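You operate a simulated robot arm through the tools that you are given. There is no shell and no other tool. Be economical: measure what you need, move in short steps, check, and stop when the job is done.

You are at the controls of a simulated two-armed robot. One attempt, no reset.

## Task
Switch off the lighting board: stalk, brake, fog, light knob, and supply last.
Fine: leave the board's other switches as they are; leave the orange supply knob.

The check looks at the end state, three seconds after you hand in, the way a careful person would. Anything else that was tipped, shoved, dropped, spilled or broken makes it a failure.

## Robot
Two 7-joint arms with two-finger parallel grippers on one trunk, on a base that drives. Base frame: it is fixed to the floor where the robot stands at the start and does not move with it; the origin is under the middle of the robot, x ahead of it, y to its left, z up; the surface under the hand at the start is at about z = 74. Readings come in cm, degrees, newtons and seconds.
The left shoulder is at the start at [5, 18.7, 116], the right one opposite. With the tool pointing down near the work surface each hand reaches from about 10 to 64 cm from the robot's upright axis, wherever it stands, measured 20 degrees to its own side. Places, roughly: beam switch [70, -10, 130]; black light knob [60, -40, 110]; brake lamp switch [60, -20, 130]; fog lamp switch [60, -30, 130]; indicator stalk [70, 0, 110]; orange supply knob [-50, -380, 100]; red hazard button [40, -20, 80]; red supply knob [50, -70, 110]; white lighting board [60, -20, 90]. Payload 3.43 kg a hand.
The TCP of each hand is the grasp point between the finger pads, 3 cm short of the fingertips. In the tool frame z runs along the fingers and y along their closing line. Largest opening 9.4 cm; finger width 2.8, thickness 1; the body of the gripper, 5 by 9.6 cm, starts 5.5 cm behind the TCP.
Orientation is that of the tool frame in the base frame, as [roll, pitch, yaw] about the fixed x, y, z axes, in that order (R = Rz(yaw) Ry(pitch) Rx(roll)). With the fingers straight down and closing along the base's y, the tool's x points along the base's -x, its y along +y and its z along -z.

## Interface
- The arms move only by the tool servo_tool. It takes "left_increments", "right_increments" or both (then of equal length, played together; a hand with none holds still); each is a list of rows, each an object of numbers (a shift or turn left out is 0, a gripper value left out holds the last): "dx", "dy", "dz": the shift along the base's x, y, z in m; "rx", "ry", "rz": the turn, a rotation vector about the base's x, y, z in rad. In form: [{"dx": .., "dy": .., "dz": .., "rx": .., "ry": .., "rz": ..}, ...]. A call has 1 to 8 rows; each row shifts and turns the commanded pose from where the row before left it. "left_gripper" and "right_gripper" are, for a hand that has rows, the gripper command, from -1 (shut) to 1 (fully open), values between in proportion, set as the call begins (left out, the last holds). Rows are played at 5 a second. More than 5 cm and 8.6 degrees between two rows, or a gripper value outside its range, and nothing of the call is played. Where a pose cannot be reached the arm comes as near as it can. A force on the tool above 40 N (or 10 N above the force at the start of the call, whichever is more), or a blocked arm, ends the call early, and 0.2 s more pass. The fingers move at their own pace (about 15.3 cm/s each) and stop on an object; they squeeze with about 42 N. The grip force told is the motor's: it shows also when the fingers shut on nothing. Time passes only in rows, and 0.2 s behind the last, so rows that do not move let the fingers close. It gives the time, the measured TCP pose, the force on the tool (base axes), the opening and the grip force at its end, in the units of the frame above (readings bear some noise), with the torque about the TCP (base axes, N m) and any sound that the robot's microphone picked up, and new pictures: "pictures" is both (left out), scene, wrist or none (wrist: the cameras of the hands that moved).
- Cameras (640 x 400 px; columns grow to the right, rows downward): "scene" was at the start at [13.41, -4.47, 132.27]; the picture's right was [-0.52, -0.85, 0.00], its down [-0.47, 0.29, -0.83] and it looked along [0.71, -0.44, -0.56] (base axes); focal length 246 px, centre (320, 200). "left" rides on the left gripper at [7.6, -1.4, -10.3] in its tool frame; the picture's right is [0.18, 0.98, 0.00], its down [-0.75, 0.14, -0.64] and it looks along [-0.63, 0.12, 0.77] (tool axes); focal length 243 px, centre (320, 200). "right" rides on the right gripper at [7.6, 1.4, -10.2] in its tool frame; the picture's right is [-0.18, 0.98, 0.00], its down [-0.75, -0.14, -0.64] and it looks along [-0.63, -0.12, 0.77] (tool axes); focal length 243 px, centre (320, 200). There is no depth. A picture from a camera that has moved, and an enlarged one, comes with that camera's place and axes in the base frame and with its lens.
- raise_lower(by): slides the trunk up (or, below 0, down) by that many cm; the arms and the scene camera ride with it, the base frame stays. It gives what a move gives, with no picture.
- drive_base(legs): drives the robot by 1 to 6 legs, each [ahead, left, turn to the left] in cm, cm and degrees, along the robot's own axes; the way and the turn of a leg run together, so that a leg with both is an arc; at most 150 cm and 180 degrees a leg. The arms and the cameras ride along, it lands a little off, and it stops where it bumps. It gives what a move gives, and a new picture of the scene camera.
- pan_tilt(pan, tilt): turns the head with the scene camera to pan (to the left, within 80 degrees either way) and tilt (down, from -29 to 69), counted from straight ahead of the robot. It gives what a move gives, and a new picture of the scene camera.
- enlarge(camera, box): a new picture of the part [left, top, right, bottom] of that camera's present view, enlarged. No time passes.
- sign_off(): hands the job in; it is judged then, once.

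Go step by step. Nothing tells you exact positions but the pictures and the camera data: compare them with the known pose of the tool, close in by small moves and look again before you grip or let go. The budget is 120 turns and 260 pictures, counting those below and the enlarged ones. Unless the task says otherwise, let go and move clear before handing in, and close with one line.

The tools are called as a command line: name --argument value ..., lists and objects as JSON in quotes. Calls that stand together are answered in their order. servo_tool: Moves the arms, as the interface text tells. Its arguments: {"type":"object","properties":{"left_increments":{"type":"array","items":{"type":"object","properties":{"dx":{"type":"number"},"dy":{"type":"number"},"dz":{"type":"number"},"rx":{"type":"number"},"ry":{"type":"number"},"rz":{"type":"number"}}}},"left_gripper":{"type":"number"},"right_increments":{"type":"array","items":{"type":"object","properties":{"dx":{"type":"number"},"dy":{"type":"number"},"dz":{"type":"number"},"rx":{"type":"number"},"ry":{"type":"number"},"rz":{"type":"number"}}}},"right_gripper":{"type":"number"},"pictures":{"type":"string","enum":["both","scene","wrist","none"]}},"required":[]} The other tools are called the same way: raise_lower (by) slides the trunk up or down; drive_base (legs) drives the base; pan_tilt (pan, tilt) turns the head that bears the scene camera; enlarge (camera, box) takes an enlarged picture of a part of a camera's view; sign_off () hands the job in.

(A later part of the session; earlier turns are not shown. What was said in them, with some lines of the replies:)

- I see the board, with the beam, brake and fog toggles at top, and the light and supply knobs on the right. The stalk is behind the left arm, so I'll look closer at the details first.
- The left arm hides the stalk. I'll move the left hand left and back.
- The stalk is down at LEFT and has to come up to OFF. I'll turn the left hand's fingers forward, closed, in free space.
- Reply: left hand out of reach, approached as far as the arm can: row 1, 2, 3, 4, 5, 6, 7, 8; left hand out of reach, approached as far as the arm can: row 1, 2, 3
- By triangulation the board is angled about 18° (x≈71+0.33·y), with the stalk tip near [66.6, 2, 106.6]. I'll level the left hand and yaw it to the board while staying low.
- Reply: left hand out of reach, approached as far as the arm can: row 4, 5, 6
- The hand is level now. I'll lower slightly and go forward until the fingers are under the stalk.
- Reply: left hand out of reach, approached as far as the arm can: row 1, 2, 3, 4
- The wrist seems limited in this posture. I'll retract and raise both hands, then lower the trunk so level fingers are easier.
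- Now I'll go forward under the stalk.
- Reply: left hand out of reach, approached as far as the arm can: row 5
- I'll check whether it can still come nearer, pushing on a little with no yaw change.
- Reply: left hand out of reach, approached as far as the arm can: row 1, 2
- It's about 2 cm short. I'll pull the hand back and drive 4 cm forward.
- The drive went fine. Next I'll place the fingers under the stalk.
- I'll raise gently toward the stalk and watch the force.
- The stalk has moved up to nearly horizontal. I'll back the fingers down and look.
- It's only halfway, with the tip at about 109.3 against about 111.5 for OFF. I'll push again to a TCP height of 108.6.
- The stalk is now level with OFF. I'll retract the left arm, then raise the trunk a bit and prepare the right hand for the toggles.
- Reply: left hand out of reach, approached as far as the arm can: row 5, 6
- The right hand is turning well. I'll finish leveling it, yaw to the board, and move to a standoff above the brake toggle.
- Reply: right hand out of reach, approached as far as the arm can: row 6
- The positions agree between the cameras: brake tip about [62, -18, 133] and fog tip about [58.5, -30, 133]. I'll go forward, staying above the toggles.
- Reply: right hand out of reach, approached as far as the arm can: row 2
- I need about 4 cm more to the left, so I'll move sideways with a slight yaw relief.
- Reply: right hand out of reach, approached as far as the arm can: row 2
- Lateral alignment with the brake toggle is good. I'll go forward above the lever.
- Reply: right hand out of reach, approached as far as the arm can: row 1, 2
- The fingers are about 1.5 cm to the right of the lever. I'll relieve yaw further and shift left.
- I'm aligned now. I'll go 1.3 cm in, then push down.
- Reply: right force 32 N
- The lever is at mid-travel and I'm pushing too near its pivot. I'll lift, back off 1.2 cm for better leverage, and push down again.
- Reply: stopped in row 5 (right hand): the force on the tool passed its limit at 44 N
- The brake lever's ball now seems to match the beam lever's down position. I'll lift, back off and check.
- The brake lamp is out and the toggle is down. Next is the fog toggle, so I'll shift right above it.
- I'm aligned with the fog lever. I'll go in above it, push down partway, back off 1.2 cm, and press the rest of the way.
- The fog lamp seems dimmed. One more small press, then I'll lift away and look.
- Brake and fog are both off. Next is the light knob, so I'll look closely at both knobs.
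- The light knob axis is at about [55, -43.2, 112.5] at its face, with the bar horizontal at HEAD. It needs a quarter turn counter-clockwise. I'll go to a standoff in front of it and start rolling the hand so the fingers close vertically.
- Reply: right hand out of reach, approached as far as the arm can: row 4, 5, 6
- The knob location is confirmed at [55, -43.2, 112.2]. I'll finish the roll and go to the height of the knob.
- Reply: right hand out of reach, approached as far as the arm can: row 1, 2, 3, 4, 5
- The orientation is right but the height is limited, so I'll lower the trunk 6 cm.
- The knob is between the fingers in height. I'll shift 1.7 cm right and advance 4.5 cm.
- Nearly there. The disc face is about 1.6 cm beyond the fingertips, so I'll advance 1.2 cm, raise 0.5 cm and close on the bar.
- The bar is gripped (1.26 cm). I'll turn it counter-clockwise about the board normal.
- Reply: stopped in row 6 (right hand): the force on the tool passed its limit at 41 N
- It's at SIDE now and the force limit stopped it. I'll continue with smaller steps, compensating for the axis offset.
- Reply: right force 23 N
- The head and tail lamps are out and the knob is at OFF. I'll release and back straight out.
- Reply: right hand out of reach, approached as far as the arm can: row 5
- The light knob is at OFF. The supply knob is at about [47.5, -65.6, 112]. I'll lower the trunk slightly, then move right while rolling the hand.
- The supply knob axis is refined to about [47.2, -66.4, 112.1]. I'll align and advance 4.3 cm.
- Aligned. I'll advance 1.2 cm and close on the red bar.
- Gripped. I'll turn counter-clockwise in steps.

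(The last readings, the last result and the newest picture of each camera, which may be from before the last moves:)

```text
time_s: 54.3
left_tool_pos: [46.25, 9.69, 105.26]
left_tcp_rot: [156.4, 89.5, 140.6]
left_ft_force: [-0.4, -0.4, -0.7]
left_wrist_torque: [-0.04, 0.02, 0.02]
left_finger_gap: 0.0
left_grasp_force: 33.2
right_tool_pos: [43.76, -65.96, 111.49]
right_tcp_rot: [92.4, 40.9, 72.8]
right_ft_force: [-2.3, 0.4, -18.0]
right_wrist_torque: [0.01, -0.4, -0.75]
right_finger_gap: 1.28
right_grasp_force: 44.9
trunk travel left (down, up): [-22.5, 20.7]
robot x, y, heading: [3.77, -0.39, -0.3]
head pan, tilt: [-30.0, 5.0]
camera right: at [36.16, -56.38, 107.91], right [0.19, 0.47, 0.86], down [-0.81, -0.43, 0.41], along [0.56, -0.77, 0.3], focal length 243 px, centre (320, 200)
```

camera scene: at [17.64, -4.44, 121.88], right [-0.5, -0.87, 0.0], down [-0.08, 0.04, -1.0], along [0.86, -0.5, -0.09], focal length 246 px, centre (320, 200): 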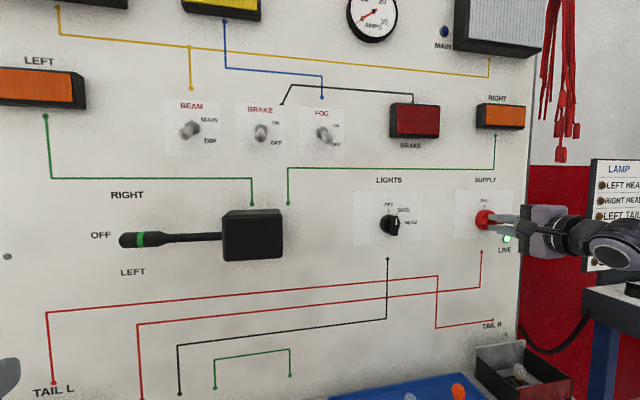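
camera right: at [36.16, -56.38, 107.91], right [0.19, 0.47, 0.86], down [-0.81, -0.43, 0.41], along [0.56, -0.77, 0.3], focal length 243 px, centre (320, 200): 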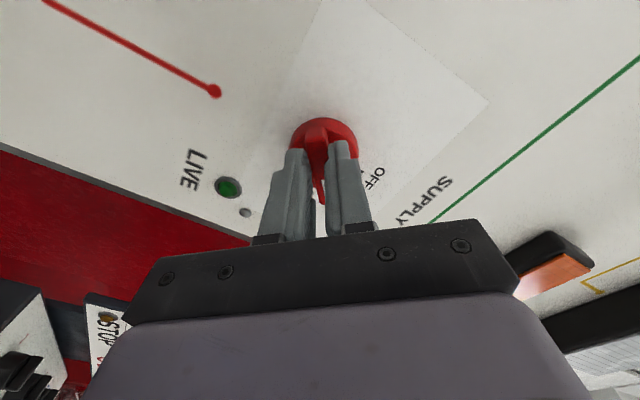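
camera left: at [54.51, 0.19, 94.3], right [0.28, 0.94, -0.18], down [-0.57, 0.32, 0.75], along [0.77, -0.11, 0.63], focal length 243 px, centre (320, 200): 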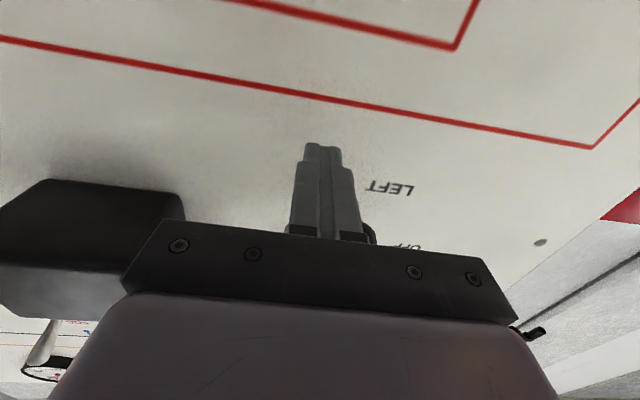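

The LIVE lamp is out already. I'll continue to the OFF mark with a small offset correction.

servo_tool --right_increments '[{"rx": -0.116, "ry": 0.0389, "dx": -0.0002, "dy": -0.0006, "dz": -0.002}, {"rx": -0.116, "ry": 0.0389, "dx": -0.0002, "dy": -0.0006, "dz": -0.001}, {"rx": -0.116, "ry": 0.0389, "dx": -0.0002, "dy": -0.0006, "dz": -0.0005}, {"rx": -0.116, "ry": 0.0389, "dx": -0.0002, "dy": -0.0006}, {"rx": -0.116, "ry": 0.0389, "dx": -0.0002, "dy": -0.0006}, {"rx": -0.116, "ry": 0.0389, "dx": -0.0002, "dy": -0.0006}, {"rx": -0.116, "ry": 0.0389, "dx": -0.0002, "dy": -0.0006}]' --pictures "both"

```text
time_s: 55.9
left_tool_pos: [46.06, 9.7, 105.34]
left_tcp_rot: [149.7, 89.5, 133.8]
left_ft_force: [0.0, -0.1, -0.3]
left_wrist_torque: [0.06, 0.0, 0.02]
left_finger_gap: 0.01
left_grasp_force: 33.1
right_tool_pos: [43.6, -66.53, 111.28]
right_tcp_rot: [179.5, 89.0, 159.8]
right_ft_force: [-6.0, -7.0, -16.1]
right_wrist_torque: [-0.08, -0.6, 0.1]
right_finger_gap: 1.28
right_grasp_force: 45.3
trunk travel left (down, up): [-22.5, 20.7]
robot x, y, heading: [3.9, 0.07, 0.1]
head pan, tilt: [-30.0, 5.0]
camera scene: at [17.66, -4.67, 121.88], right [-0.5, -0.87, 0.0], down [-0.08, 0.05, -1.0], along [0.86, -0.5, -0.09], focal length 246 px, centre (320, 200)
camera right: at [34.36, -61.76, 103.76], right [0.33, 0.92, 0.18], down [-0.64, 0.08, 0.77], along [0.69, -0.37, 0.62], focal length 243 px, centre (320, 200)
```

scene: 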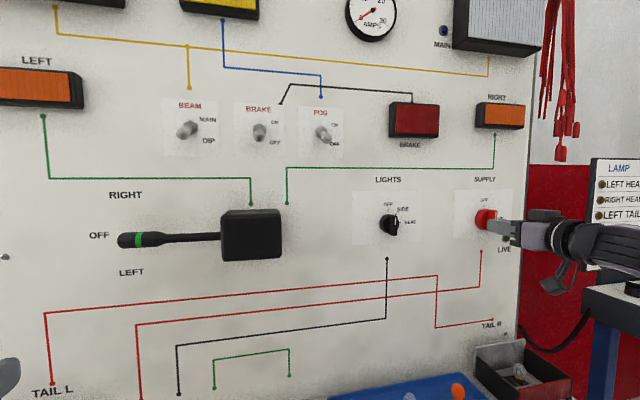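
right: 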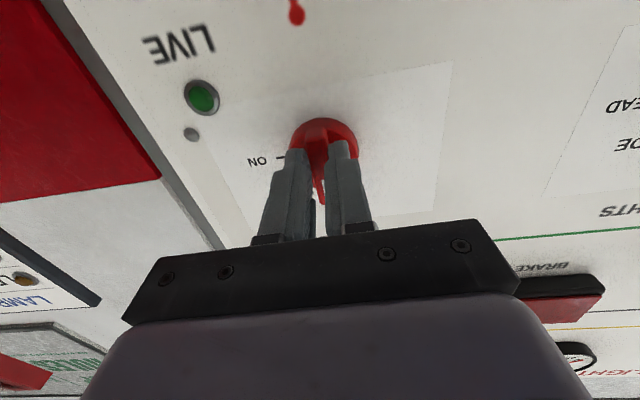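

Turned fully, so I'll release, back straight out and look at everything.

servo_tool --right_increments '[{}, {}, {"dx": -0.019, "dy": 0.006}, {"dx": -0.038, "dy": 0.013}, {"dx": -0.038, "dy": 0.013}, {"dx": -0.038, "dy": 0.013}]' --right_gripper 0.1 --pictures "both"

enlarge --camera "scene" --box '[350, 150, 550, 275]'

enlarge --camera "scene" --box '[80, 70, 400, 290]'

```text
time_s: 57.3
left_tool_pos: [46.23, 9.86, 105.37]
left_tcp_rot: [161.1, 89.6, 145.2]
left_ft_force: [0.8, -0.7, 0.1]
left_wrist_torque: [0.02, 0.02, 0.03]
left_finger_gap: 0.0
left_grasp_force: 33.1
right_tool_pos: [30.81, -62.12, 111.18]
right_tcp_rot: [167.5, 89.2, 148.0]
right_ft_force: [0.3, -0.9, -0.5]
right_wrist_torque: [-0.03, 0.02, 0.02]
right_finger_gap: 5.15
right_grasp_force: 0.1
right hand out of reach, approached as far as the arm can: row 6
trunk travel left (down, up): [-22.5, 20.7]
robot x, y, heading: [4.0, -0.1, 0.1]
head pan, tilt: [-30.0, 5.0]
camera scene: at [17.67, -4.47, 121.89], right [-0.5, -0.87, 0.0], down [-0.08, 0.04, -1.0], along [0.86, -0.5, -0.09], focal length 246 px, centre (320, 200)
camera right: at [21.76, -57.37, 103.74], right [0.33, 0.93, 0.19], down [-0.64, 0.08, 0.76], along [0.69, -0.37, 0.62], focal length 243 px, centre (320, 200)
```

scene: 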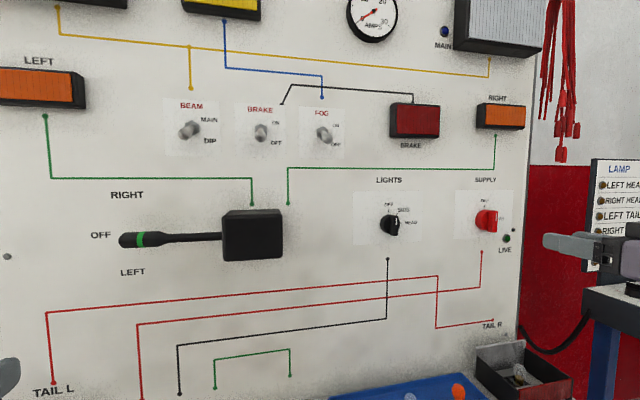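
right: 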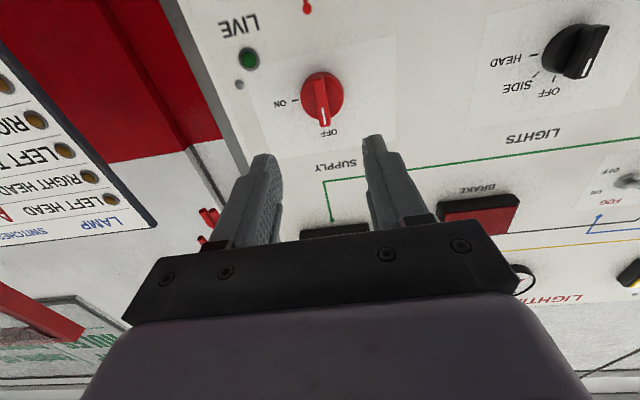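

```text
3.20 times, centred on (450, 212) of scene
camera zoom: at [17.67, -4.47, 121.89], right [-0.5, -0.87, 0.0], down [-0.08, 0.04, -1.0], along [0.86, -0.5, -0.09], focal length 789 px, centre (-96, 160)
```

zoom: 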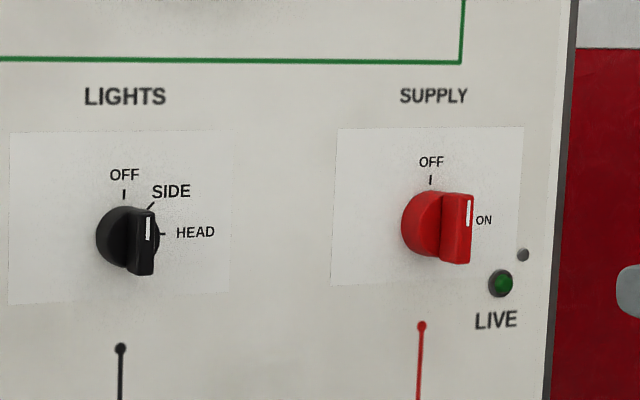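

```text
1.82 times, centred on (240, 180) of scene
camera zoom: at [17.67, -4.47, 121.89], right [-0.5, -0.87, 0.0], down [-0.08, 0.04, -1.0], along [0.86, -0.5, -0.09], focal length 448 px, centre (466, 236)
```

zoom: 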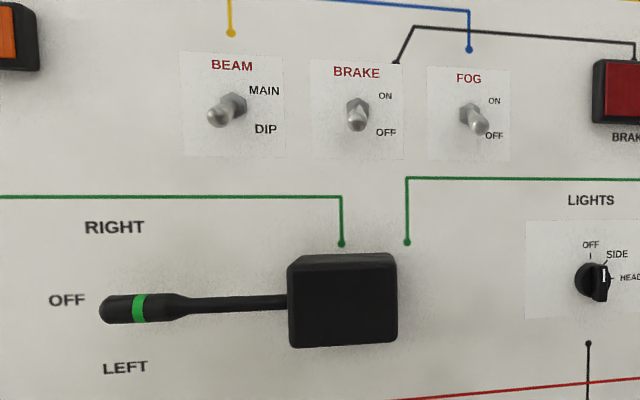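

The stalk is at OFF, the brake and fog toggles are down, both knobs point to OFF, and the LIVE lamp is dark. The beam switch hasn't moved and both hands are clear, so I'm handing in.

sign_off

```text
The job is handed in.
```

The lighting board is off: stalk, brake, fog and light knob first, then the red supply knob last; the beam switch, hazard button and orange supply knob were not touched.
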